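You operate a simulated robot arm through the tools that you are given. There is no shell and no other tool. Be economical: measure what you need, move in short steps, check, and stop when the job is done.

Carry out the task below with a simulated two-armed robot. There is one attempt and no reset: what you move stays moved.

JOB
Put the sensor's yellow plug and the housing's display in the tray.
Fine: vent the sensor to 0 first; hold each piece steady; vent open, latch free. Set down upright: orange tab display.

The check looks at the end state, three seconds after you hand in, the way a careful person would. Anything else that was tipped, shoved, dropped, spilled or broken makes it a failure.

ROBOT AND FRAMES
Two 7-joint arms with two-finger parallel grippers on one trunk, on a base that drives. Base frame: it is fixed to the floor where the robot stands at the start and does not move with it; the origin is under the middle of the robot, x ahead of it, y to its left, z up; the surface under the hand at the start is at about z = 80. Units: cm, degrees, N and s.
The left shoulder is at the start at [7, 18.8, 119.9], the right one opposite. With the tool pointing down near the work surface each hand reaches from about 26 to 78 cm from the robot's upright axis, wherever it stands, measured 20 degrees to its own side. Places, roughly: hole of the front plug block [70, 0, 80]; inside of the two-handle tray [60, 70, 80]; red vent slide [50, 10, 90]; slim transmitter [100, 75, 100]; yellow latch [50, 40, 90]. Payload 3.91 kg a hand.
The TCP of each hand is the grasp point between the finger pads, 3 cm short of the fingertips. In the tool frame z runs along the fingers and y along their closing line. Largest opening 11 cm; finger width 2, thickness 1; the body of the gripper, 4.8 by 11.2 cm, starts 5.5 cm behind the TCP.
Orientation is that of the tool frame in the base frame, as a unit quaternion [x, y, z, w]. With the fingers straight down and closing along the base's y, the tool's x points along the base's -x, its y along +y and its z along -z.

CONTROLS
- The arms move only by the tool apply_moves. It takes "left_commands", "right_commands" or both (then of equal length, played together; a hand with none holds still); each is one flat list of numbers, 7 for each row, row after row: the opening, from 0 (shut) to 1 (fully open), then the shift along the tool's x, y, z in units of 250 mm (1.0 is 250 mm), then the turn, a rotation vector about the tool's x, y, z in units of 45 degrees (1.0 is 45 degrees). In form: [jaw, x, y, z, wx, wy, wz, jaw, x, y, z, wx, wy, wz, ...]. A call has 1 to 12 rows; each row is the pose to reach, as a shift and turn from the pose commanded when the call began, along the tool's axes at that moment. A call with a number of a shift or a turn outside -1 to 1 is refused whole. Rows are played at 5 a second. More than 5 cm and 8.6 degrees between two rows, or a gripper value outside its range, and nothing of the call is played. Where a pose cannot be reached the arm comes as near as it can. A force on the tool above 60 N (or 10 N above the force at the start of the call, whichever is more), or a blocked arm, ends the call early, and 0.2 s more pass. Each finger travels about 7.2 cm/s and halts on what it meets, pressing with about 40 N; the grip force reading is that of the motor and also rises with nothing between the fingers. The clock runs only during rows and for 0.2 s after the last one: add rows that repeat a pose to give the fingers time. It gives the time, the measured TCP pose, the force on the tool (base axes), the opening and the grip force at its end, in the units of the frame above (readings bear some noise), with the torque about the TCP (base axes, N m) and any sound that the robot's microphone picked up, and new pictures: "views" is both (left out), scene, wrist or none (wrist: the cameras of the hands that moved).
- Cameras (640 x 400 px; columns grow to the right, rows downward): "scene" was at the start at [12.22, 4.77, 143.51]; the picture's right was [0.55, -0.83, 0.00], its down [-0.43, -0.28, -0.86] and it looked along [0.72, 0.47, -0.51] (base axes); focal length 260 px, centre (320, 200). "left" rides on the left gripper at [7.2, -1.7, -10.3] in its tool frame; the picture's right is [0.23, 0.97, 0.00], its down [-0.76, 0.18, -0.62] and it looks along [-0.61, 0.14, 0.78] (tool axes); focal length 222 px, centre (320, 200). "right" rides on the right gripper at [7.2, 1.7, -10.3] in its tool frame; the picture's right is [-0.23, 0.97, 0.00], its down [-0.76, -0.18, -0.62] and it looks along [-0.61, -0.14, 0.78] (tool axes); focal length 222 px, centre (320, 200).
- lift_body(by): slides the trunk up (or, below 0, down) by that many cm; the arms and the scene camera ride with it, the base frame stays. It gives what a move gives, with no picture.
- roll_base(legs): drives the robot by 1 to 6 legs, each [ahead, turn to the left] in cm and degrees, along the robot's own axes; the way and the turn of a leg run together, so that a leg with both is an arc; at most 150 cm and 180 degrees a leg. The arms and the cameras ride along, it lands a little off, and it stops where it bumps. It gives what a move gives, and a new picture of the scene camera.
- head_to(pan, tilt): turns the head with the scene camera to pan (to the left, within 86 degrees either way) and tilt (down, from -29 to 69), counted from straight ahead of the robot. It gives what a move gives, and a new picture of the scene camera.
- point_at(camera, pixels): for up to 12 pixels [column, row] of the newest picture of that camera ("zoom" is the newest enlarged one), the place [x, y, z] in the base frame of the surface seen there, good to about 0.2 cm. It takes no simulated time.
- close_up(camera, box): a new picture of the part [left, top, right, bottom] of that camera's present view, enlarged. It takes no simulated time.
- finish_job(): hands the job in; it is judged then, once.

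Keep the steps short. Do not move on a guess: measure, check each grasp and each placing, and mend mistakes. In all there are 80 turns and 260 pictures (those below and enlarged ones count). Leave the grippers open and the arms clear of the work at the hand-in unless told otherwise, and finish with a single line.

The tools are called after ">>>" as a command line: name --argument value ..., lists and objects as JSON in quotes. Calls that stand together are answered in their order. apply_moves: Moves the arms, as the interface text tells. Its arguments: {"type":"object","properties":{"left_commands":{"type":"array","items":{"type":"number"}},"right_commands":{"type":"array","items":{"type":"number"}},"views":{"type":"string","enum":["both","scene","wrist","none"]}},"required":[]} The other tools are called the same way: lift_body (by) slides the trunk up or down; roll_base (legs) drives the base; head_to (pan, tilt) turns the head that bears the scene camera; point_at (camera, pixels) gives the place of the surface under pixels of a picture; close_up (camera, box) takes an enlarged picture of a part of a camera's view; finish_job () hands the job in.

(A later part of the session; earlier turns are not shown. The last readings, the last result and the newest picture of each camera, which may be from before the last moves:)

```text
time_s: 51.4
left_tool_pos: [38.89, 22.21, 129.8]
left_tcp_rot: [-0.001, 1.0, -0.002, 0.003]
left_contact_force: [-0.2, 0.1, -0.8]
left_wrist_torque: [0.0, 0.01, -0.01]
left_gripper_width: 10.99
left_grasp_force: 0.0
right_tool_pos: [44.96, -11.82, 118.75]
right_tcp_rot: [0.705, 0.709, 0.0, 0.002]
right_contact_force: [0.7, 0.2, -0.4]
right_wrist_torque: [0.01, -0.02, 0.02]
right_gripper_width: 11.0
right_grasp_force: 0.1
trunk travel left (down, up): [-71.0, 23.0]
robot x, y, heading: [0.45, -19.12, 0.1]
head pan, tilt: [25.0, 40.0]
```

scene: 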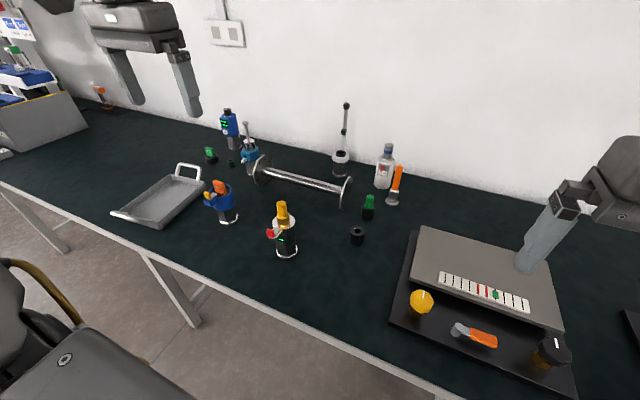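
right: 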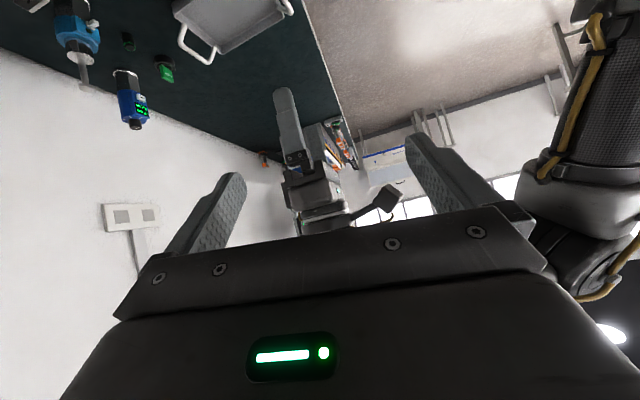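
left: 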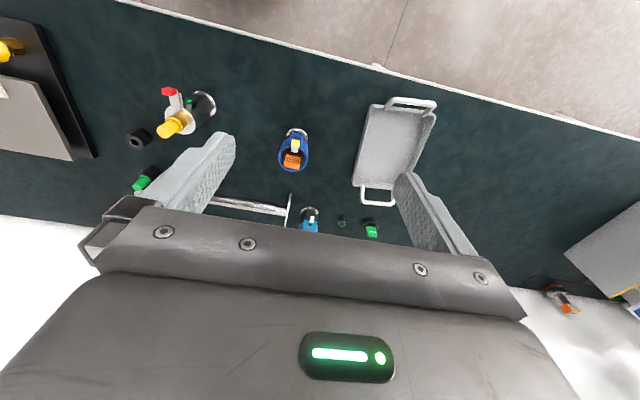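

That works. Now pitch the fingers toward +y by 45°, moving to about [50,-4,106].

>>> apply_moves --right_commands '[1, 0.053, 0.033, 0.087, 0, 0.167, 0, 1, 0.107, 0.067, 0.173, 0, 0.333, 0, 1, 0.16, 0.1, 0.26, 0, 0.5, 0, 1, 0.213, 0.133, 0.347, 0, 0.667, 0, 1, 0.267, 0.167, 0.433, 0, 0.833, 0, 1, 0.32, 0.2, 0.52, 0, 1, 0, 1, 0.32, 0.2, 0.52, 0, 1, 0]' --views "none"

>>> apply_moves --right_commands '[1, 0, 0, 0, 0, 0.139, 0, 1, 0, 0, 0, 0, 0.278, 0, 1, 0, 0, 0, 0, 0.417, 0, 1, 0, 0, 0, 0, 0.556, 0, 1, 0, 0, 0, 0, 0.556, 0]' --views "both"

```text
time_s: 53.0
left_tool_pos: [38.7, 22.12, 129.88]
left_tcp_rot: [-0.001, 1.0, -0.001, 0.002]
left_contact_force: [0.4, 0.9, 0.5]
left_wrist_torque: [0.0, 0.01, -0.01]
left_gripper_width: 10.98
left_grasp_force: 0.1
right_tool_pos: [49.95, -3.41, 105.75]
right_tcp_rot: [0.651, 0.656, 0.27, -0.271]
right_contact_force: [-0.1, 0.1, 0.1]
right_wrist_torque: [0.0, 0.0, 0.04]
right_gripper_width: 10.96
right_grasp_force: 0.1
trunk travel left (down, up): [-71.0, 23.0]
robot x, y, heading: [0.11, -19.15, 0.2]
head pan, tilt: [25.0, 40.0]
```

```text
time_s: 54.2
left_tool_pos: [38.83, 22.26, 129.91]
left_tcp_rot: [-0.002, 1.0, -0.001, 0.003]
left_contact_force: [-0.4, 0.8, -0.4]
left_wrist_torque: [0.02, 0.02, 0.03]
left_gripper_width: 11.02
left_grasp_force: 0.0
right_tool_pos: [49.85, -3.84, 105.8]
right_tcp_rot: [0.577, 0.582, 0.404, -0.405]
right_contact_force: [0.0, 0.6, 0.2]
right_wrist_torque: [0.0, 0.02, 0.01]
right_gripper_width: 10.99
right_grasp_force: 0.0
trunk travel left (down, up): [-71.0, 23.0]
robot x, y, heading: [0.49, -18.95, -0.1]
head pan, tilt: [25.0, 40.0]
```

scene: 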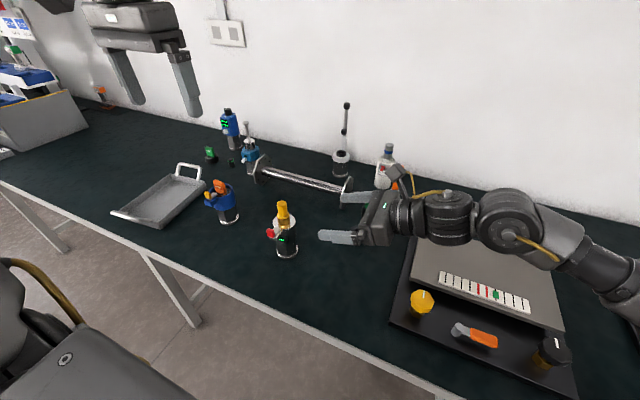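
right: 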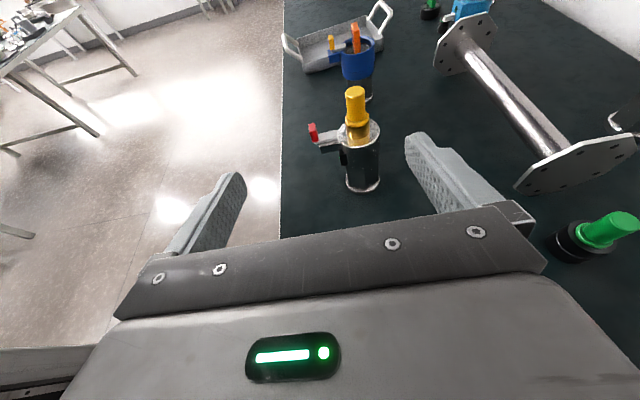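

The approach pose works. I'll take a closer look at the sensor from this side, and at the arm above the panel.

>>> close_up --camera "right" --box '[290, 70, 400, 200]'

>>> point_at --camera "zoom" --pixels '[[325, 30], [330, 90], [190, 200], [215, 220], [250, 235], [270, 262], [345, 240], [345, 300], [345, 370], [300, 320], [395, 320], [330, 130]]'

>>> point_at --camera "scene" --pixels '[[450, 215], [510, 220], [565, 250], [620, 270], [515, 240], [421, 300], [550, 350]]'

```text
3.08 times, centred on (345, 135) of right
```

zoom: 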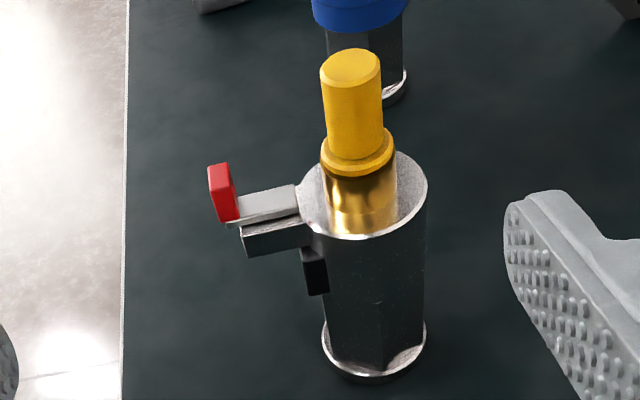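

```text
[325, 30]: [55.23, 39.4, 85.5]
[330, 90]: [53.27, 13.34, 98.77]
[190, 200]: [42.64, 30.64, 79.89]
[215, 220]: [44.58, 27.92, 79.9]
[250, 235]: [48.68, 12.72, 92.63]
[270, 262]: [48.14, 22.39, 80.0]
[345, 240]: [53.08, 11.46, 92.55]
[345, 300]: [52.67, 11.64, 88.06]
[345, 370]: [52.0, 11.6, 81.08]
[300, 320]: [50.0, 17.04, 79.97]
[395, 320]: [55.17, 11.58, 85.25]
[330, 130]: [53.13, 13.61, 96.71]
```

```text
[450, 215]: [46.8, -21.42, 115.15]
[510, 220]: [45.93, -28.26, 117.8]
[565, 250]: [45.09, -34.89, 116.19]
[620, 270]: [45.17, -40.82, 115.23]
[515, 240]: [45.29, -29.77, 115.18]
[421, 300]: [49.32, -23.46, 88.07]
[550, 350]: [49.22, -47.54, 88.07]
```

The sensor body is centred near [53.8,14], with flats facing ±x. The forearm sits over the panel, so I'll use a 35° tilt and go to [53.8,1,90], checking clearance.

>>> apply_moves --right_commands '[1, -0.106, 0.032, 0.079, 0, -0.067, 0, 1, -0.212, 0.063, 0.158, 0, -0.133, 0, 1, -0.318, 0.095, 0.238, 0, -0.2, 0, 1, -0.424, 0.126, 0.317, 0, -0.267, 0, 1, -0.53, 0.158, 0.396, 0, -0.333, 0, 1, -0.53, 0.158, 0.396, 0, -0.333, 0]' --views "both"

```text
time_s: 55.6
left_tool_pos: [38.82, 22.2, 129.93]
left_tcp_rot: [-0.001, 1.0, -0.001, 0.003]
left_contact_force: [-0.6, 0.1, 0.1]
left_wrist_torque: [0.0, 0.02, 0.0]
left_gripper_width: 10.98
left_grasp_force: 0.1
right_tool_pos: [53.96, 0.92, 90.38]
right_tcp_rot: [0.624, 0.63, 0.325, -0.328]
right_contact_force: [0.0, -0.5, 0.1]
right_wrist_torque: [0.01, 0.01, -0.01]
right_gripper_width: 10.98
right_grasp_force: 0.1
trunk travel left (down, up): [-71.0, 23.0]
robot x, y, heading: [0.04, -19.05, -0.1]
head pan, tilt: [25.0, 40.0]
```

scene: 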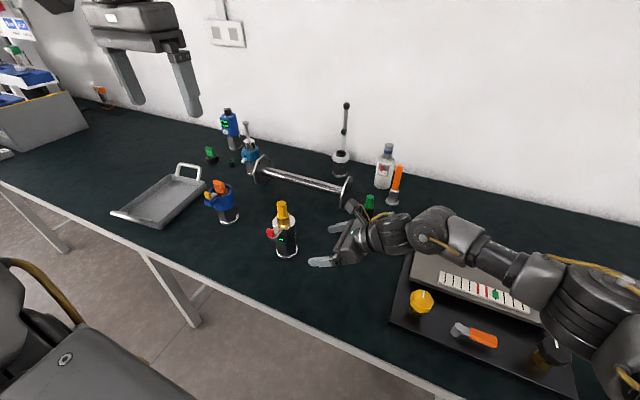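
right: 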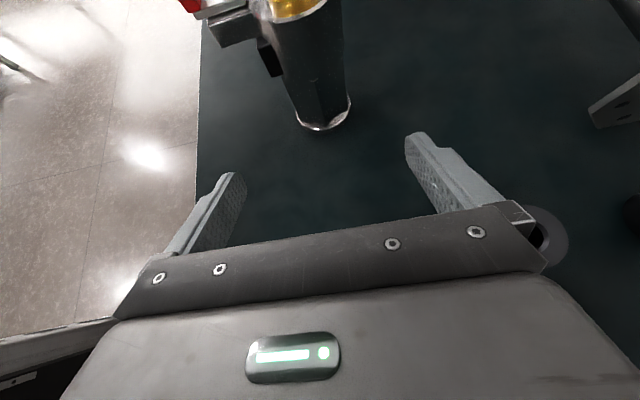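

Checking the arm's heights over the panel before going lower.

>>> point_at --camera "scene" --pixels '[[432, 240], [480, 258], [535, 290], [560, 320], [600, 350], [625, 375], [620, 290]]'

>>> close_up --camera "scene" --box '[400, 180, 640, 400]'

```text
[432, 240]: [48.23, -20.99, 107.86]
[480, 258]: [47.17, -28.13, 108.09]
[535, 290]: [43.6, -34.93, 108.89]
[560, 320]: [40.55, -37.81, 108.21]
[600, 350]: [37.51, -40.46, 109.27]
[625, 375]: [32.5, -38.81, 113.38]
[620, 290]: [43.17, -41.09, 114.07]
```

```text
1.82 times, centred on (520, 290) of scene
```

zoom: 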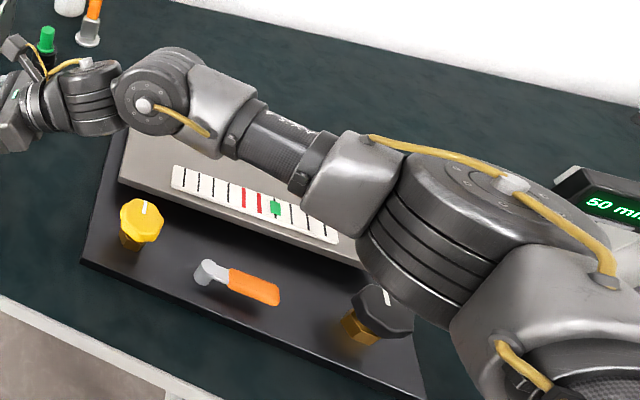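

Arm clearance is fine (~z 100+ bottom over an 88-high panel). Advance around the sensor body to [53.8,12.8,86] with fingers open.

>>> apply_moves --right_commands '[1, 0.026, -0.001, 0.098, 0, 0, 0, 1, 0.052, -0.002, 0.196, 0, 0, 0, 1, 0.077, -0.004, 0.294, 0, 0, 0, 1, 0.103, -0.005, 0.392, 0, 0, 0, 1, 0.129, -0.006, 0.49, 0, 0, 0, 1, 0.129, -0.006, 0.49, 0, 0, 0]' --views "both"

```text
time_s: 57.0
left_tool_pos: [38.91, 22.09, 129.94]
left_tcp_rot: [-0.001, 1.0, -0.001, 0.002]
left_contact_force: [0.3, 0.2, -0.8]
left_wrist_torque: [0.0, -0.02, 0.01]
left_gripper_width: 10.99
left_grasp_force: 0.0
right_tool_pos: [53.56, 11.82, 86.05]
right_tcp_rot: [0.624, 0.63, 0.326, -0.328]
right_contact_force: [-0.4, 0.0, 0.4]
right_wrist_torque: [-0.01, 0.0, 0.01]
right_gripper_width: 10.98
right_grasp_force: 0.1
right hand out of reach, approached as far as the arm can: row 5, 6
trunk travel left (down, up): [-71.0, 23.0]
robot x, y, heading: [0.7, -19.09, -0.0]
head pan, tilt: [25.0, 40.0]
```

scene: 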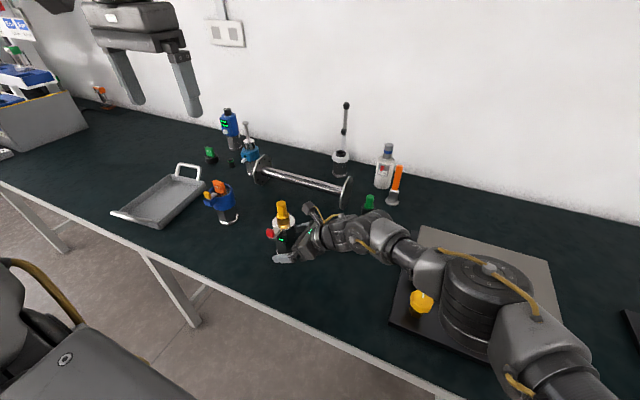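
right: 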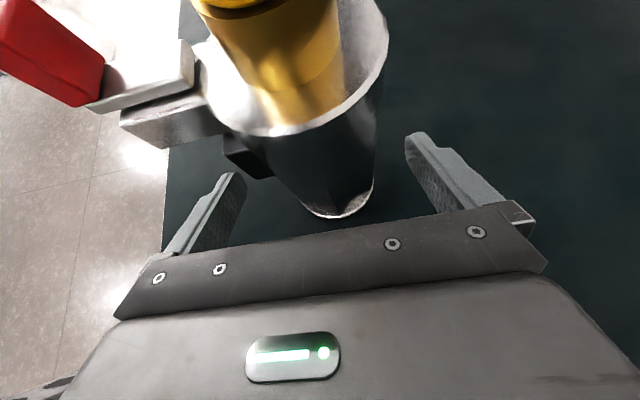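

Fingers straddle the body; fingertips reach just past its centreline. I'll close the right gripper and check.

>>> apply_moves --right_commands '[0.7, 0, 0, 0, 0, 0, 0, 0.55, 0, 0, 0, 0, 0, 0, 0.45, 0, 0, 0, 0, 0, 0, 0.4, 0, 0, 0, 0, 0, 0, 0.4, 0, 0, 0, 0, 0, 0]' --views "both"

```text
time_s: 58.2
left_tool_pos: [38.8, 22.05, 129.89]
left_tcp_rot: [-0.001, 1.0, -0.002, 0.002]
left_contact_force: [0.1, 0.9, 0.4]
left_wrist_torque: [0.0, 0.04, -0.05]
left_gripper_width: 11.0
left_grasp_force: 0.1
right_tool_pos: [53.66, 11.8, 85.97]
right_tcp_rot: [0.625, 0.63, 0.326, -0.327]
right_contact_force: [1.7, -1.5, 1.2]
right_wrist_torque: [-0.06, 0.01, -0.04]
right_gripper_width: 5.38
right_grasp_force: 24.0
trunk travel left (down, up): [-71.0, 23.0]
robot x, y, heading: [0.77, -19.1, 0.1]
head pan, tilt: [25.0, 40.0]
```

scene: 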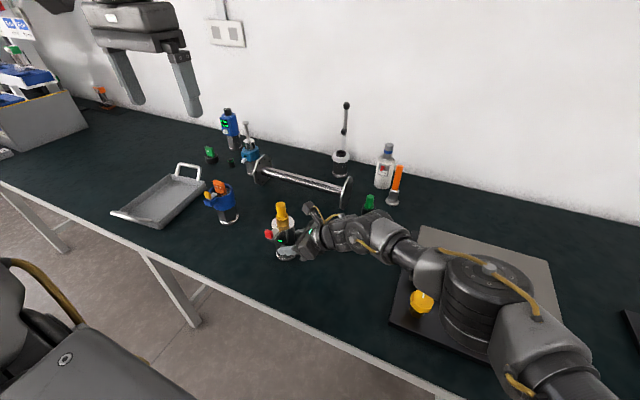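
right: 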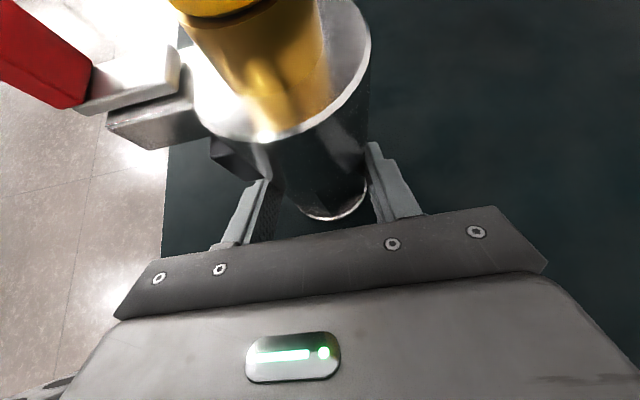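

Held: 5.38 cm width on the flats, 24 N. Now I'll zoom and re-measure the red slide and gauge.

>>> close_up --camera "scene" --box '[255, 195, 315, 265]'

>>> point_at --camera "zoom" --pixels '[[245, 220], [265, 215], [230, 228], [250, 235], [300, 85], [290, 60], [320, 85], [280, 225], [300, 235]]'

>>> close_up --camera "left" --box '[160, 40, 320, 200]'

```text
5.71 times, centred on (285, 230) of scene
```

zoom: 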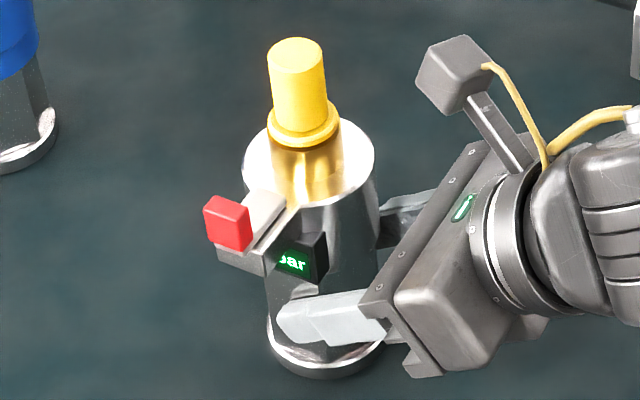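

```text
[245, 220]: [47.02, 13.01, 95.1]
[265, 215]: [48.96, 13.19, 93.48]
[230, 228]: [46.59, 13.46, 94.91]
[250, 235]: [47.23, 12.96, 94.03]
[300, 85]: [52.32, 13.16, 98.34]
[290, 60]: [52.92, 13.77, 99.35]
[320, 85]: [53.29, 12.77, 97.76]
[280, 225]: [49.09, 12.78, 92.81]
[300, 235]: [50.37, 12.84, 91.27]
```

```text
2.50 times, centred on (240, 120) of left
```

zoom: 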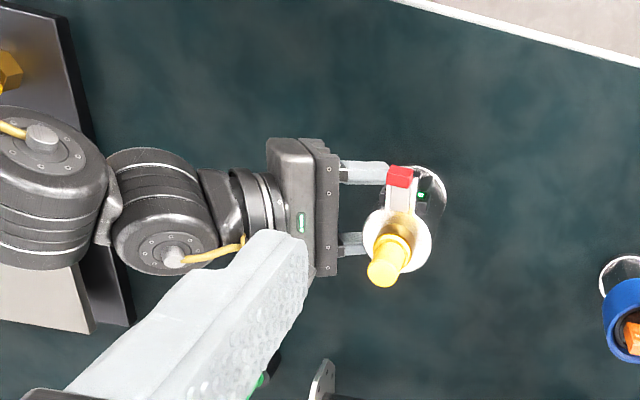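

Now bring the left hand above the red knob ([47.3,13.8]), half open, at z≈108.

>>> apply_moves --left_commands '[0.9, -0.057, -0.055, 0.147, 0, 0, 0, 0.8, -0.113, -0.111, 0.293, 0, 0, 0, 0.7, -0.17, -0.166, 0.44, 0, 0, 0, 0.6, -0.227, -0.221, 0.587, 0, 0, 0, 0.5, -0.283, -0.277, 0.733, 0, 0, 0, 0.42, -0.34, -0.332, 0.88, 0, 0, 0, 0.42, -0.34, -0.332, 0.88, 0, 0, 0]' --views "wrist"

>>> close_up --camera "left" --box '[240, 60, 400, 200]'

```text
time_s: 59.8
left_tool_pos: [47.55, 14.12, 107.99]
left_tcp_rot: [-0.002, 1.0, -0.001, 0.002]
left_contact_force: [-0.4, 0.1, 1.3]
left_wrist_torque: [0.0, 0.0, 0.03]
left_gripper_width: 4.64
left_grasp_force: 0.1
right_tool_pos: [53.63, 11.87, 85.88]
right_tcp_rot: [0.626, 0.629, 0.327, -0.326]
right_contact_force: [1.0, 0.5, 0.3]
right_wrist_torque: [0.1, 0.02, -0.07]
right_gripper_width: 5.39
right_grasp_force: 24.1
trunk travel left (down, up): [-71.0, 23.0]
robot x, y, heading: [0.32, -19.31, 0.2]
head pan, tilt: [25.0, 40.0]
```

left: 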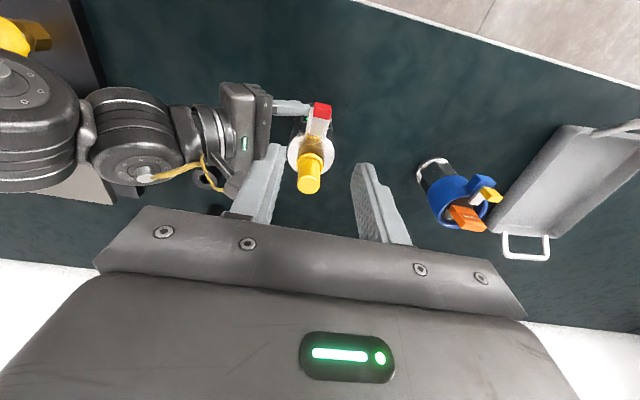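

```text
2.86 times, centred on (320, 130) of left
```

zoom: 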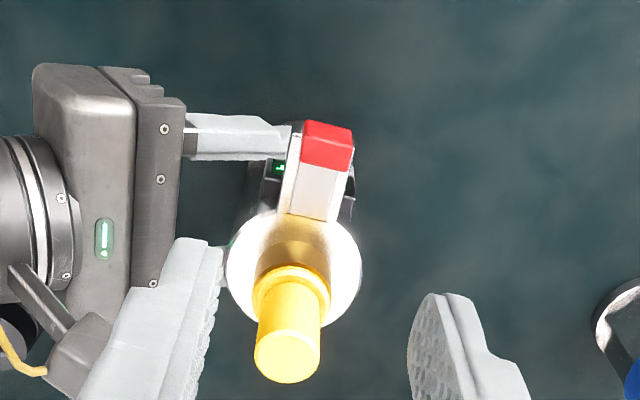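

Measuring knob and plug from this view.

>>> point_at --camera "zoom" --pixels '[[326, 130], [328, 155], [305, 150], [350, 155], [286, 365], [260, 345], [318, 345], [286, 300], [315, 190], [305, 215]]'

```text
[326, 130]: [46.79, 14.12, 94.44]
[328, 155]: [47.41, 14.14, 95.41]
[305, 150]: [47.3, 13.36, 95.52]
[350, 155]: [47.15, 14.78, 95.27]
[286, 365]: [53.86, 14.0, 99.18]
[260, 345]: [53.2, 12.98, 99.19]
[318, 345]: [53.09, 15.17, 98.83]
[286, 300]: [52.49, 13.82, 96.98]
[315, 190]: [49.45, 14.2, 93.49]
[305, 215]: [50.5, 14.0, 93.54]
```

Knob centre ≈[47.3,14.0], top 95.5. Lower the left hand to TCP z≈96.9 (tips just above the tongue).

>>> apply_moves --left_commands '[0.42, 0.002, -0.001, 0.11, 0, 0, 0, 0.42, 0.004, -0.002, 0.22, 0, 0, 0, 0.42, 0.006, -0.003, 0.33, 0, 0, 0, 0.42, 0.008, -0.004, 0.444, 0, 0, 0, 0.42, 0.008, -0.004, 0.444, 0, 0, 0]' --views "both"

>>> close_up --camera "scene" --box '[240, 170, 330, 265]'

```text
time_s: 61.0
left_tool_pos: [47.35, 13.6, 96.9]
left_tcp_rot: [-0.002, 1.0, -0.002, 0.003]
left_contact_force: [-0.2, -0.3, -0.7]
left_wrist_torque: [-0.01, -0.01, 0.03]
left_gripper_width: 4.65
left_grasp_force: 0.0
right_tool_pos: [53.65, 11.92, 85.96]
right_tcp_rot: [0.625, 0.629, 0.326, -0.327]
right_contact_force: [1.2, -2.4, 0.6]
right_wrist_torque: [-0.03, 0.04, -0.01]
right_gripper_width: 5.35
right_grasp_force: 23.6
trunk travel left (down, up): [-71.0, 23.0]
robot x, y, heading: [0.08, -19.21, 0.2]
head pan, tilt: [25.0, 40.0]
```

scene: 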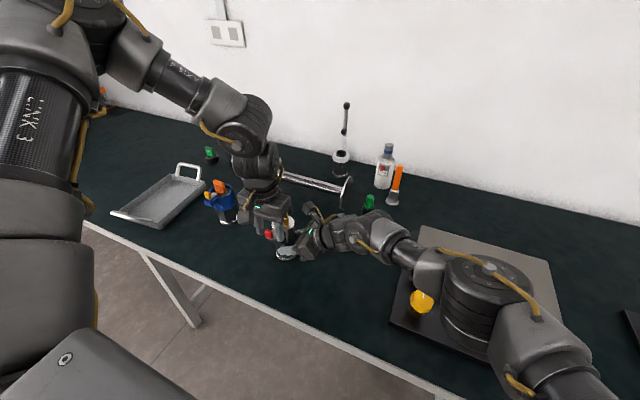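
left: 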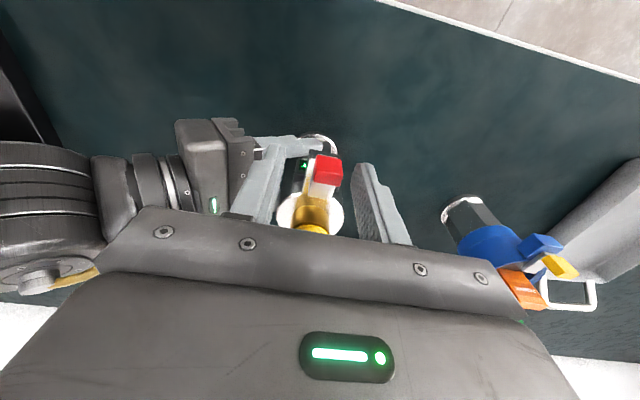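

```text
4.21 times, centred on (285, 218) of scene
```

zoom: 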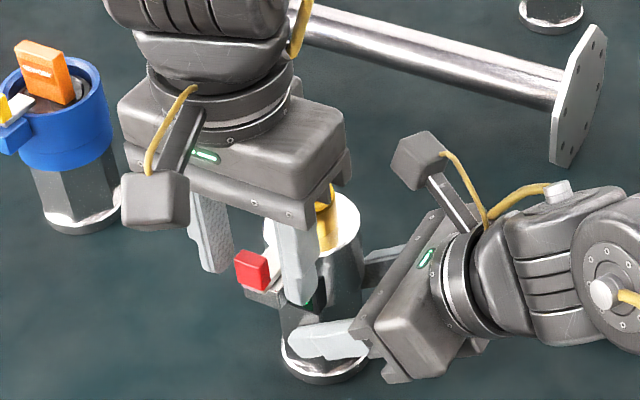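

Fingers straddle the knob. Before closing I'll look at the gauge in the left camera near (302,163).

>>> close_up --camera "left" --box '[285, 140, 355, 190]'

>>> apply_moves --left_commands '[0.3, 0, 0.012, 0, 0, 0, 0, 0.2, 0, 0.012, 0, 0, 0, 0, 0.1, 0, 0.012, 0, 0, 0, 0, 0.1, 0, 0.012, 0, 0, 0, 0]' --views "wrist"

>>> close_up --camera "left" --box '[285, 140, 355, 190]'

```text
8.00 times, centred on (320, 165) of left
```

zoom: 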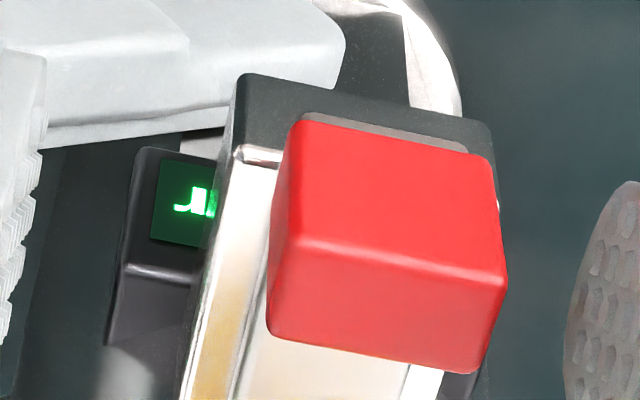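

```text
time_s: 62.0
left_tool_pos: [47.22, 13.93, 96.83]
left_tcp_rot: [-0.001, 1.0, -0.001, 0.002]
left_contact_force: [-0.2, 9.6, 0.3]
left_wrist_torque: [0.47, -0.15, 0.18]
left_gripper_width: 1.65
left_grasp_force: 23.2
right_tool_pos: [53.66, 11.91, 85.95]
right_tcp_rot: [0.626, 0.63, 0.324, -0.326]
right_contact_force: [1.0, -10.4, 4.3]
right_wrist_torque: [0.57, 0.23, 0.47]
right_gripper_width: 5.35
right_grasp_force: 23.8
trunk travel left (down, up): [-71.0, 23.0]
robot x, y, heading: [0.26, -19.15, 0.4]
head pan, tilt: [25.0, 40.0]
```

left: 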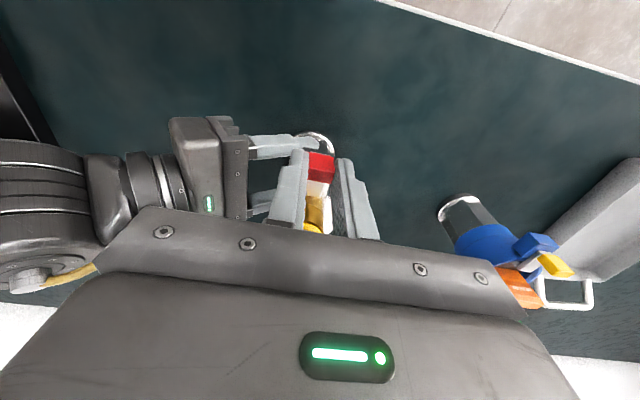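

```text
8.00 times, centred on (320, 165) of left
```

zoom: 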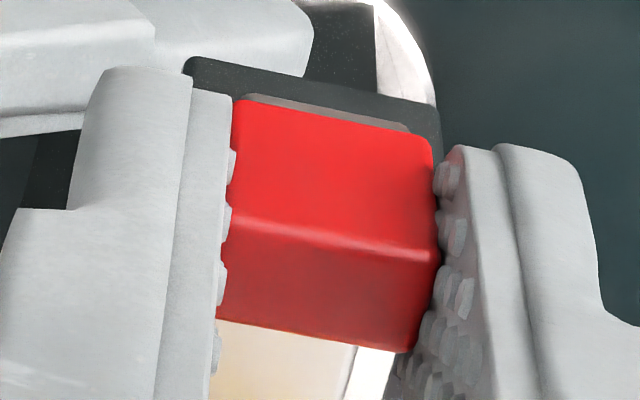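

Knob gripped (1.65 cm). I'll try a small outward pull of 0.8 cm (with slight y relief) and watch force and gauge.

>>> apply_moves --left_commands '[0.1, 0.008, 0.006, 0, 0, 0, 0, 0.1, 0.016, 0.006, 0, 0, 0, 0, 0.1, 0.024, 0.006, 0, 0, 0, 0, 0.1, 0.032, 0.006, 0, 0, 0, 0]' --views "wrist"

>>> close_up --camera "left" --box '[285, 140, 355, 190]'

>>> close_up --camera "scene" --box '[260, 200, 320, 265]'

```text
time_s: 63.0
left_tool_pos: [46.55, 14.0, 96.95]
left_tcp_rot: [-0.001, 1.0, -0.001, 0.003]
left_contact_force: [-0.2, -2.6, 4.8]
left_wrist_torque: [0.01, -0.28, 0.02]
left_gripper_width: 1.71
left_grasp_force: 23.9
right_tool_pos: [53.6, 11.89, 85.84]
right_tcp_rot: [0.625, 0.629, 0.326, -0.327]
right_contact_force: [3.8, 0.8, -1.2]
right_wrist_torque: [-0.66, -0.2, -0.13]
right_gripper_width: 5.4
right_grasp_force: 23.4
trunk travel left (down, up): [-71.0, 23.0]
robot x, y, heading: [0.41, -19.44, 0.3]
head pan, tilt: [25.0, 40.0]
```

left: 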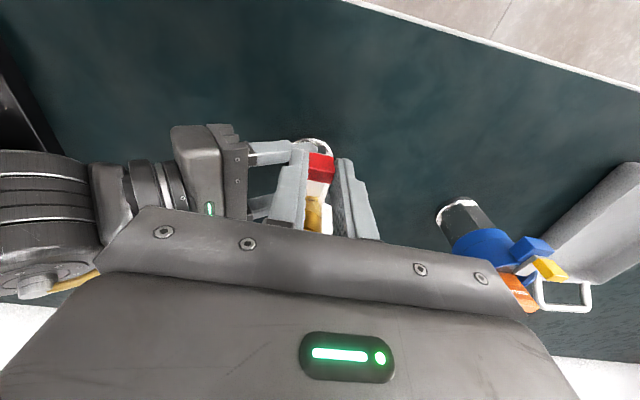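

```text
8.00 times, centred on (320, 165) of left
```

zoom: 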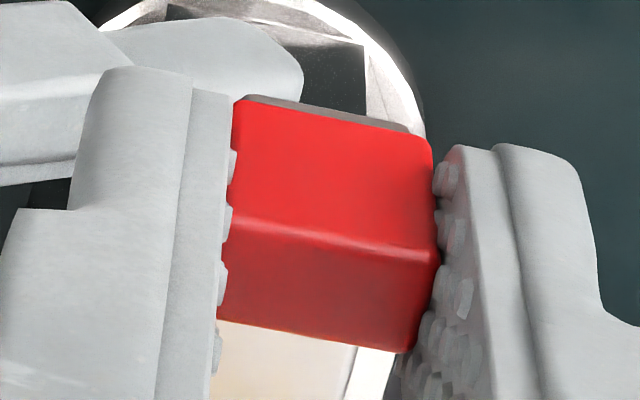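

```text
6.15 times, centred on (290, 232) of scene
```

zoom: 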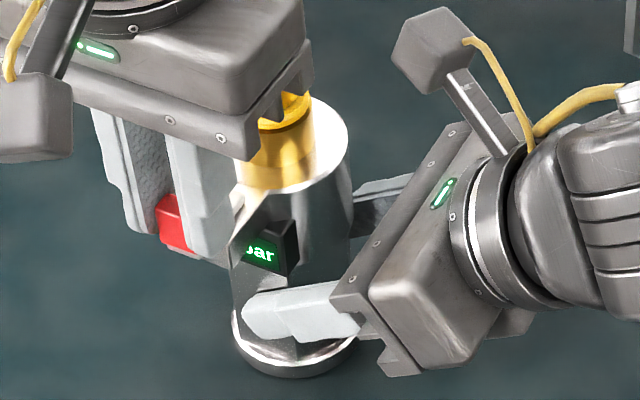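

It slides outward with little force. Continue outward 1.2 cm more, in small steps.

>>> apply_moves --left_commands '[0.1, 0.008, 0, 0, 0, 0, 0, 0.1, 0.016, 0, 0, 0, 0, 0, 0.1, 0.024, 0, 0, 0, 0, 0, 0.1, 0.032, 0, 0, 0, 0, 0, 0.1, 0.04, 0, 0, 0, 0, 0, 0.1, 0.048, 0, 0, 0, 0, 0]' --views "none"

>>> close_up --camera "scene" --box '[260, 200, 320, 265]'

>>> close_up --camera "left" --box '[250, 120, 390, 240]'

```text
time_s: 64.4
left_tool_pos: [45.46, 14.06, 96.77]
left_tcp_rot: [-0.002, 1.0, -0.001, 0.003]
left_contact_force: [13.0, 0.4, 3.2]
left_wrist_torque: [0.08, -0.71, 0.05]
left_gripper_width: 1.66
left_grasp_force: 23.8
right_tool_pos: [53.44, 11.92, 86.0]
right_tcp_rot: [0.623, 0.631, 0.325, -0.329]
right_contact_force: [-10.0, -1.6, 0.8]
right_wrist_torque: [-0.09, -0.81, 0.21]
right_gripper_width: 5.38
right_grasp_force: 24.4
trunk travel left (down, up): [-71.0, 23.0]
robot x, y, heading: [0.19, -19.01, 0.1]
head pan, tilt: [25.0, 40.0]
```

```text
6.15 times, centred on (290, 232) of scene
```

zoom: 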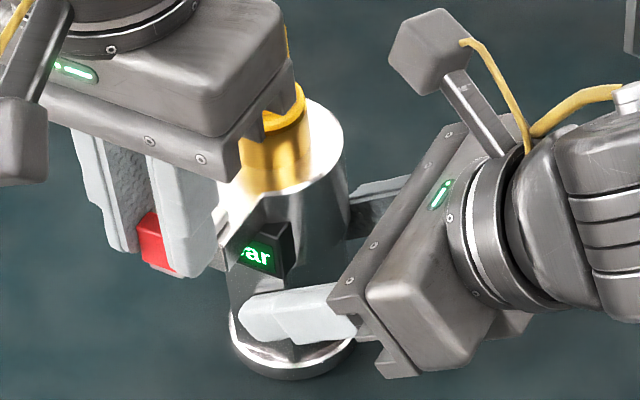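

```text
3.33 times, centred on (320, 180) of left
```

zoom: 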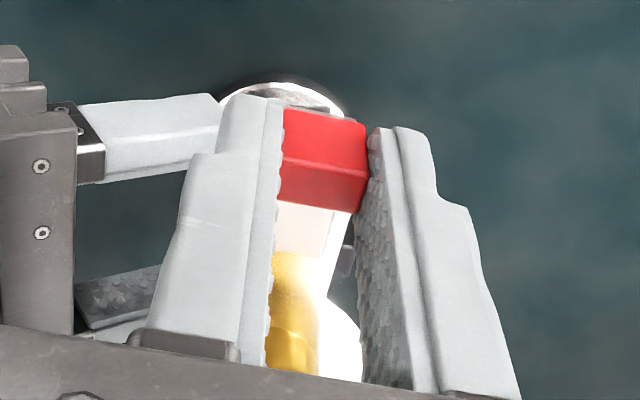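

Slide reached its stop (13 N, travel ≈1.7 cm). I'll relax, release the knob, rise, and shift to view the gauge from the front right.

>>> apply_moves --left_commands '[0.1, -0.01, 0, 0, 0, 0, 0, 0.25, -0.01, 0, 0, 0, 0, 0, 0.42, -0.01, 0, 0, 0, 0, 0, 0.42, -0.01, 0, -0.1, 0, 0, 0, 0.42, -0.01, 0, -0.26, 0, 0, 0, 0.42, 0.08, -0.15, -0.26, 0, 0, 0, 0.42, 0.16, -0.3, -0.26, 0, 0, 0, 0.42, 0.16, -0.3, -0.26, 0, 0, 0]' --views "both"

>>> close_up --camera "left" --box '[290, 60, 400, 160]'

>>> close_up --camera "scene" --box '[260, 200, 320, 265]'

```text
time_s: 66.2
left_tool_pos: [42.9, 9.86, 103.4]
left_tcp_rot: [-0.001, 1.0, -0.002, 0.002]
left_contact_force: [0.6, 0.7, -0.2]
left_wrist_torque: [0.01, 0.02, 0.01]
left_gripper_width: 4.65
left_grasp_force: 0.1
left hand out of reach, approached as far as the arm can: row 7, 8
right_tool_pos: [53.64, 12.0, 85.85]
right_tcp_rot: [0.624, 0.63, 0.325, -0.328]
right_contact_force: [-1.2, -1.3, -0.3]
right_wrist_torque: [-0.04, 0.2, 0.1]
right_gripper_width: 5.37
right_grasp_force: 24.5
trunk travel left (down, up): [-71.0, 23.0]
robot x, y, heading: [0.9, -19.22, 0.2]
head pan, tilt: [25.0, 40.0]
```

scene: 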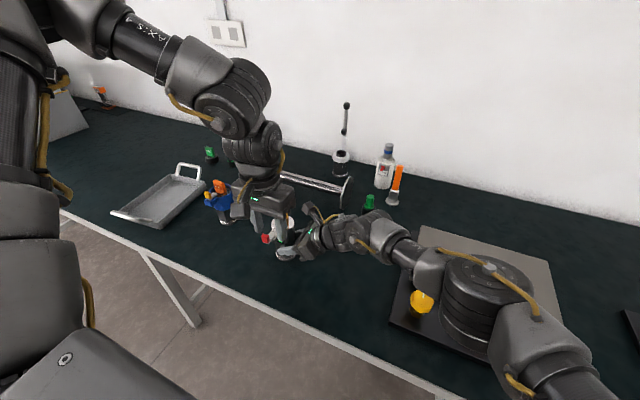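
left: 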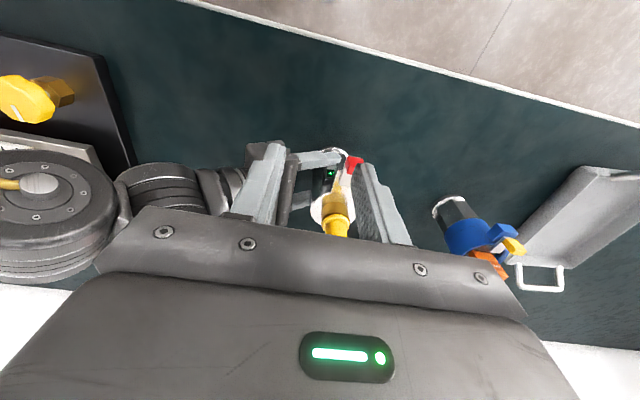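

```text
4.00 times, centred on (345, 110) of left
```

zoom: 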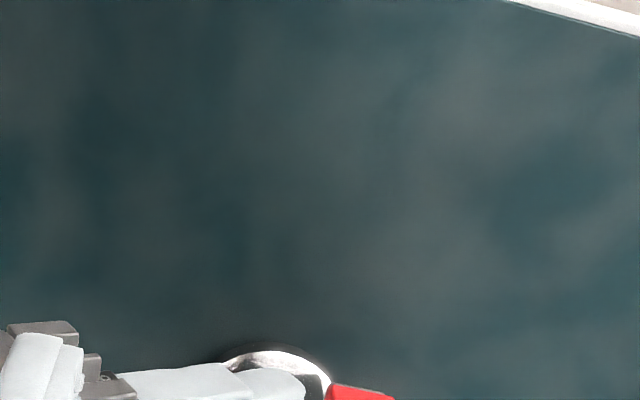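

```text
6.15 times, centred on (290, 232) of scene
```

zoom: 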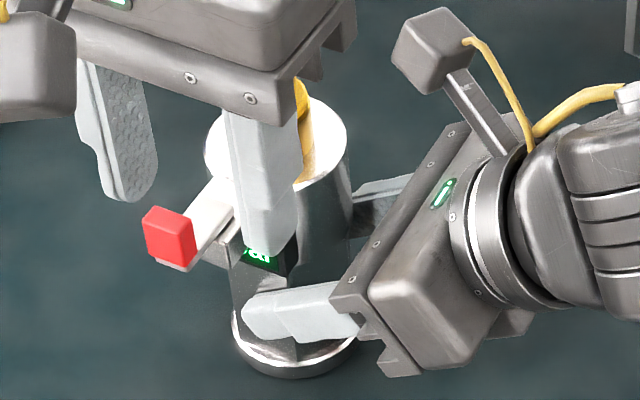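

The slide stays out. Zooming on the gauge at left (330,173).

>>> close_up --camera "left" --box '[310, 155, 360, 190]'

```text
11.43 times, centred on (335, 172) of left
```

zoom: 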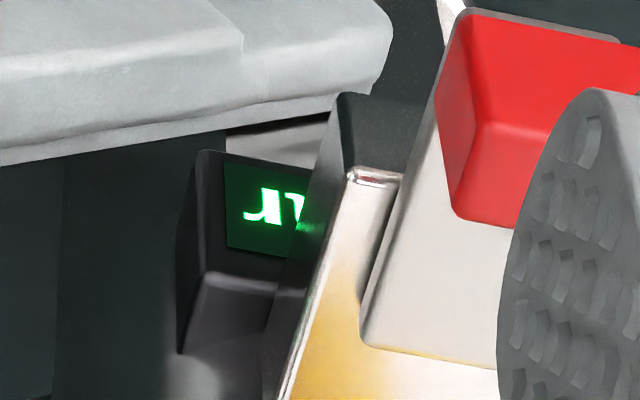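

The number is hidden under the rail. I'll back the left hand away and down (to ≈[30,12,90]) so its camera sees the gauge from a low angle.

>>> apply_moves --left_commands '[0.6, 0.15, 0.02, 0.03, 0, 0, 0, 0.8, 0.3, 0.04, 0.15, 0, 0, 0, 1, 0.42, 0.06, 0.28, 0, 0, 0, 1, 0.5, 0.08, 0.4, 0, 0, 0, 1, 0.516, 0.084, 0.52, 0, 0, 0, 1, 0.516, 0.084, 0.52, 0, 0, 0]' --views "wrist"

>>> close_up --camera "left" --box '[270, 40, 390, 115]'

```text
time_s: 67.6
left_tool_pos: [32.53, 13.03, 89.28]
left_tcp_rot: [-0.001, 1.0, -0.004, 0.002]
left_contact_force: [0.1, -0.4, 0.4]
left_wrist_torque: [0.03, -0.03, -0.01]
left_gripper_width: 11.01
left_grasp_force: 0.1
left hand out of reach, approached as far as the arm can: row 1, 2, 3, 4, 5, 6
right_tool_pos: [53.69, 11.9, 85.97]
right_tcp_rot: [0.625, 0.63, 0.325, -0.327]
right_contact_force: [-0.5, 0.1, -0.6]
right_wrist_torque: [0.0, 0.01, -0.06]
right_gripper_width: 5.38
right_grasp_force: 23.8
trunk travel left (down, up): [-71.0, 23.0]
robot x, y, heading: [0.39, -19.26, 0.3]
head pan, tilt: [25.0, 40.0]
```

left: 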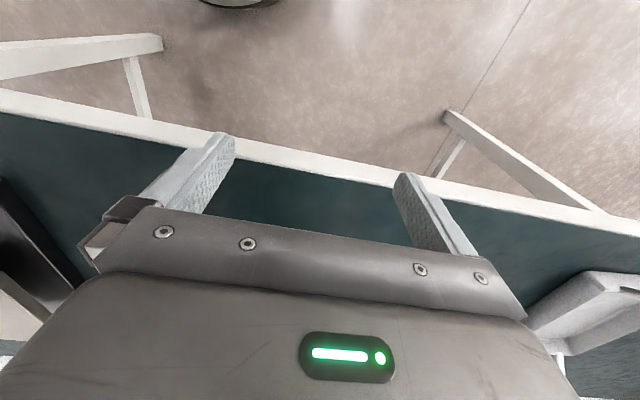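

```text
5.33 times, centred on (330, 78) of left
```

zoom: 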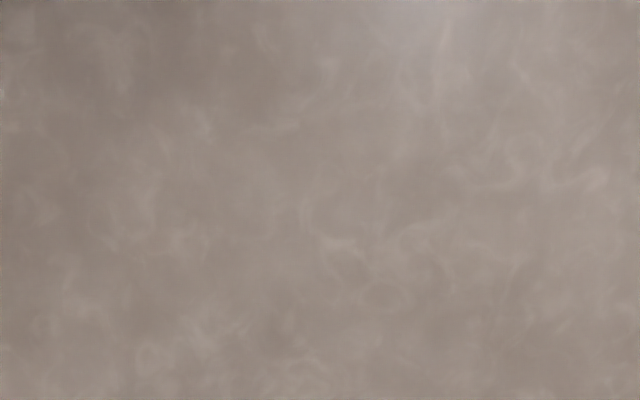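

The camera's upper rows look back under the hand, so I'll instead pitch the left hand 45° forward to [38,13,93], making its camera look nearly level at the gauge.

>>> apply_moves --left_commands '[1, -0.037, 0, -0.05, 0, -0.167, 0, 1, -0.073, 0, -0.1, 0, -0.333, 0, 1, -0.11, 0, -0.12, 0, -0.5, 0, 1, -0.147, 0, -0.13, 0, -0.667, 0, 1, -0.183, 0, -0.14, 0, -0.833, 0, 1, -0.22, 0, -0.148, 0, -1, 0, 1, -0.22, 0, -0.148, 0, -1, 0]' --views "wrist"

```text
time_s: 69.2
left_tool_pos: [42.68, 15.99, 91.17]
left_tcp_rot: [-0.001, 0.923, 0.0, 0.385]
left_contact_force: [0.9, 0.0, 0.5]
left_wrist_torque: [0.01, 0.0, 0.02]
left_gripper_width: 11.02
left_grasp_force: 0.1
left hand out of reach, approached as far as the arm can: row 1, 2, 3, 4, 5, 6, 7
right_tool_pos: [53.66, 11.75, 85.88]
right_tcp_rot: [0.625, 0.629, 0.325, -0.329]
right_contact_force: [-1.0, 0.3, 0.3]
right_wrist_torque: [-0.03, 0.06, -0.04]
right_gripper_width: 5.37
right_grasp_force: 24.1
trunk travel left (down, up): [-71.0, 23.0]
robot x, y, heading: [0.42, -19.03, 0.3]
head pan, tilt: [25.0, 40.0]
```

left: 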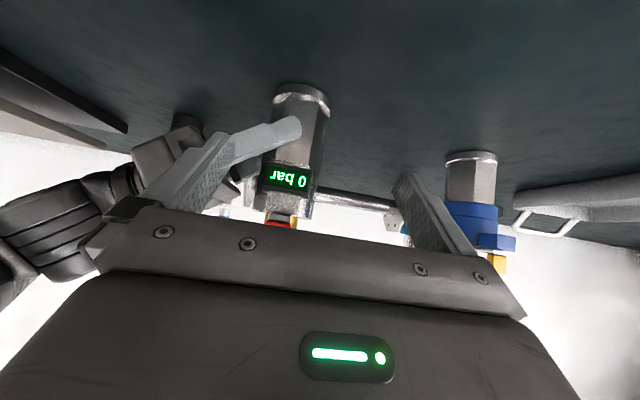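

The gauge reads "0 bar" (upside-down). Vent verified. Now retract the left hand and restore it to straight down at about [44,16,112].

>>> apply_moves --left_commands '[1, 0, 0, -0.12, 0, 0, 0, 1, 0, 0, -0.24, 0, 0, 0, 1, -0.1, 0, -0.32, 0, 0.167, 0, 1, -0.2, 0, -0.4, 0, 0.333, 0, 1, -0.3, 0, -0.46, 0, 0.5, 0, 1, -0.4, 0, -0.5, 0, 0.667, 0, 1, -0.52, 0, -0.53, 0, 0.833, 0, 1, -0.62, 0, -0.54, 0, 1, 0, 0.6, -0.62, 0, -0.54, 0, 1, 0]' --views "wrist"

```text
time_s: 71.2
left_tool_pos: [43.79, 16.33, 111.57]
left_tcp_rot: [-0.002, 1.0, -0.002, 0.002]
left_contact_force: [0.1, 0.1, 0.3]
left_wrist_torque: [-0.02, -0.02, 0.02]
left_gripper_width: 6.59
left_grasp_force: 0.1
left hand out of reach, approached as far as the arm can: row 1, 2, 3, 4, 5
right_tool_pos: [53.55, 11.82, 85.92]
right_tcp_rot: [0.625, 0.63, 0.326, -0.326]
right_contact_force: [1.6, -0.4, -0.4]
right_wrist_torque: [-0.01, 0.01, -0.01]
right_gripper_width: 5.38
right_grasp_force: 23.9
trunk travel left (down, up): [-71.0, 23.0]
robot x, y, heading: [0.58, -18.85, 0.2]
head pan, tilt: [25.0, 40.0]
```

left: 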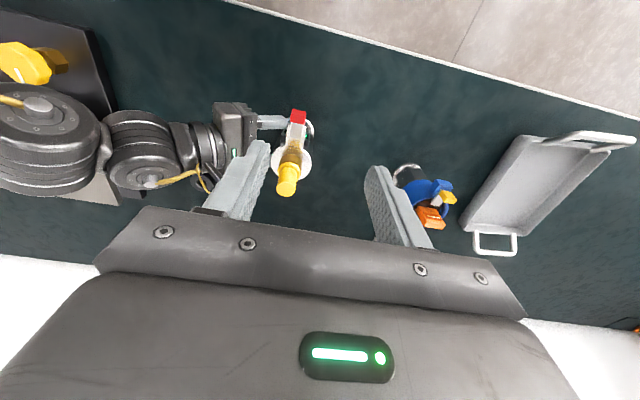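

Measuring the plug and the right wrist-camera box for clearance.

>>> point_at --camera "left" --pixels '[[287, 188], [288, 172], [279, 182], [296, 182], [292, 158], [201, 178], [237, 158], [212, 190]]'

>>> close_up --camera "scene" --box '[255, 190, 345, 265]'

>>> point_at --camera "zoom" --pixels '[[375, 105], [350, 110], [390, 90], [365, 130], [400, 125]]'

```text
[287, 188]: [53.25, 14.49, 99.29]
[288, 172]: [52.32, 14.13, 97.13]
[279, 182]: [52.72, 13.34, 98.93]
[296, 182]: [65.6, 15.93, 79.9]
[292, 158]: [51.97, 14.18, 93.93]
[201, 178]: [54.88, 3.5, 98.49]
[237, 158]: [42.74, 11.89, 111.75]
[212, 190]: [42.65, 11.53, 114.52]
```

```text
5.33 times, centred on (300, 228) of scene
```

zoom: 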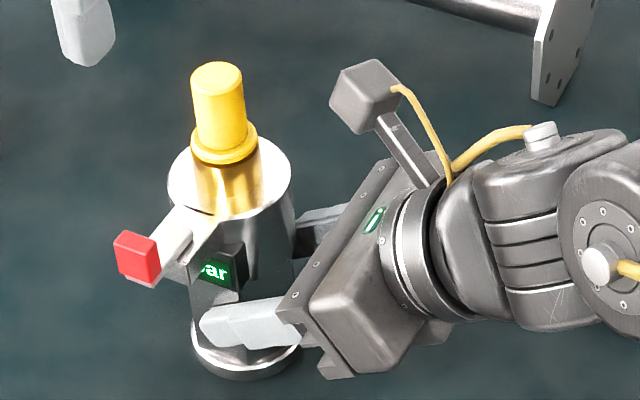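

```text
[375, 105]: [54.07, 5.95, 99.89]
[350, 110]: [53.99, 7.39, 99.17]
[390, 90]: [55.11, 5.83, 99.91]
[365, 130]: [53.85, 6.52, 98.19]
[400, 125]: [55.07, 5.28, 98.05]
```

Clear of the camera box (y<8.5, top z≈100). Move the left hand above the plug at [53.6,14.05] and lower to TCP z 99.6.

>>> apply_moves --left_commands '[0.5, -0.13, -0.03, 0, 0, 0, 0, 0.4, -0.26, -0.06, 0, 0, 0, 0, 0.36, -0.392, -0.091, 0, 0, 0, 0, 0.36, -0.392, -0.091, 0, 0, 0, 0, 0.36, -0.392, -0.091, 0.12, 0, 0, 0, 0.36, -0.392, -0.091, 0.24, 0, 0, 0, 0.36, -0.392, -0.091, 0.24, 0, 0, 0]' --views "both"

>>> close_up --camera "scene" --box '[240, 150, 340, 250]'

```text
time_s: 72.8
left_tool_pos: [53.45, 13.89, 105.43]
left_tcp_rot: [-0.001, 1.0, -0.002, 0.003]
left_contact_force: [-0.9, 0.0, -0.6]
left_wrist_torque: [-0.01, 0.02, -0.03]
left_gripper_width: 3.98
left_grasp_force: 0.2
right_tool_pos: [53.57, 11.97, 85.87]
right_tcp_rot: [0.626, 0.63, 0.326, -0.326]
right_contact_force: [-0.3, 0.3, 0.3]
right_wrist_torque: [0.03, 0.08, -0.01]
right_gripper_width: 5.38
right_grasp_force: 24.1
trunk travel left (down, up): [-71.0, 23.0]
robot x, y, heading: [0.41, -19.5, -0.0]
head pan, tilt: [25.0, 40.0]
```

scene: 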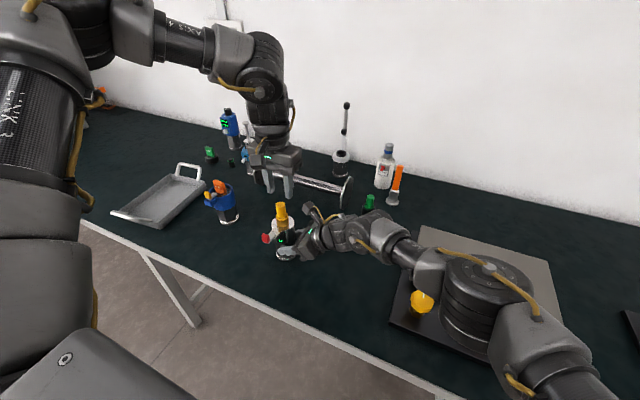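
left: 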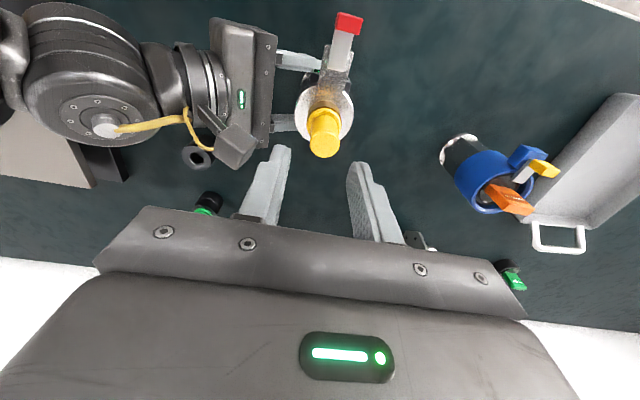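

```text
4.00 times, centred on (290, 200) of scene
```

zoom: 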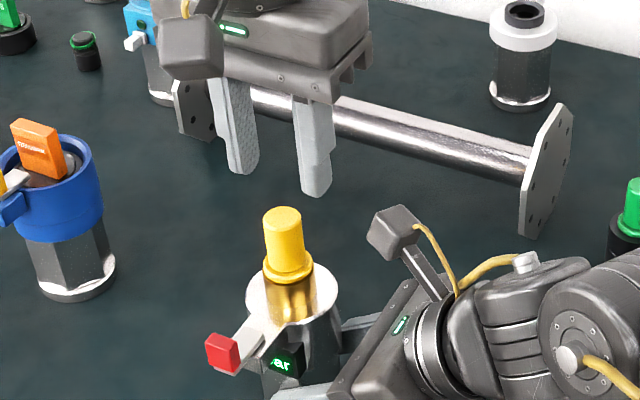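

Lower 5.8 cm to TCP z 99.6, then close on the plug.

>>> point_at --camera "left" --pixels '[[325, 148], [311, 143], [338, 143], [325, 118]]'

>>> apply_moves --left_commands '[0.36, -0.006, 0.004, 0.12, 0, 0, 0, 0.36, -0.006, 0.004, 0.233, 0, 0, 0, 0.36, -0.006, 0.004, 0.233, 0, 0, 0, 0.2, -0.006, 0.004, 0.233, 0, 0, 0, 0.1, -0.006, 0.004, 0.233, 0, 0, 0, 0.1, -0.006, 0.004, 0.233, 0, 0, 0]' --views "wrist"

>>> close_up --camera "scene" --box '[240, 170, 340, 270]'

```text
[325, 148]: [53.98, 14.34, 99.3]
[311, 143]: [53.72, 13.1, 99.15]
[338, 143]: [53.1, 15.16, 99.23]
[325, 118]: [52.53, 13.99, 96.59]
```

```text
time_s: 74.2
left_tool_pos: [53.92, 14.01, 99.61]
left_tcp_rot: [-0.003, 1.0, -0.001, 0.002]
left_contact_force: [1.6, 5.7, -2.3]
left_wrist_torque: [0.39, -0.08, -0.05]
left_gripper_width: 2.26
left_grasp_force: 21.8
right_tool_pos: [53.6, 11.83, 86.03]
right_tcp_rot: [0.625, 0.63, 0.326, -0.328]
right_contact_force: [-1.7, -5.4, 0.6]
right_wrist_torque: [0.58, -0.03, 0.02]
right_gripper_width: 5.36
right_grasp_force: 24.3
trunk travel left (down, up): [-71.0, 23.0]
robot x, y, heading: [0.78, -19.24, 0.1]
head pan, tilt: [25.0, 40.0]
heard: snap
```

left: 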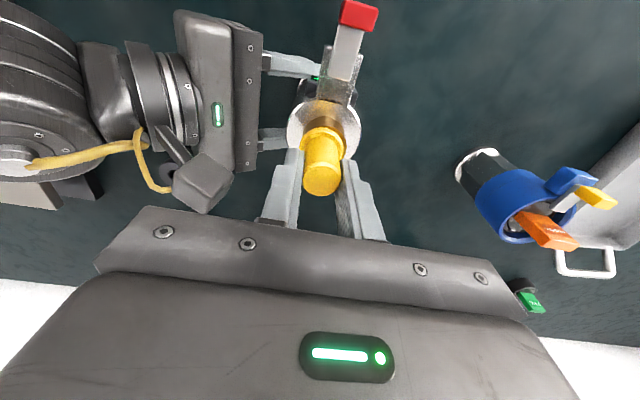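

```text
4.00 times, centred on (290, 220) of scene
```

zoom: 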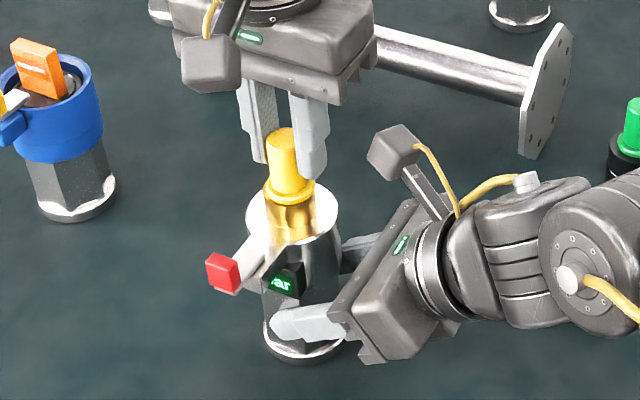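

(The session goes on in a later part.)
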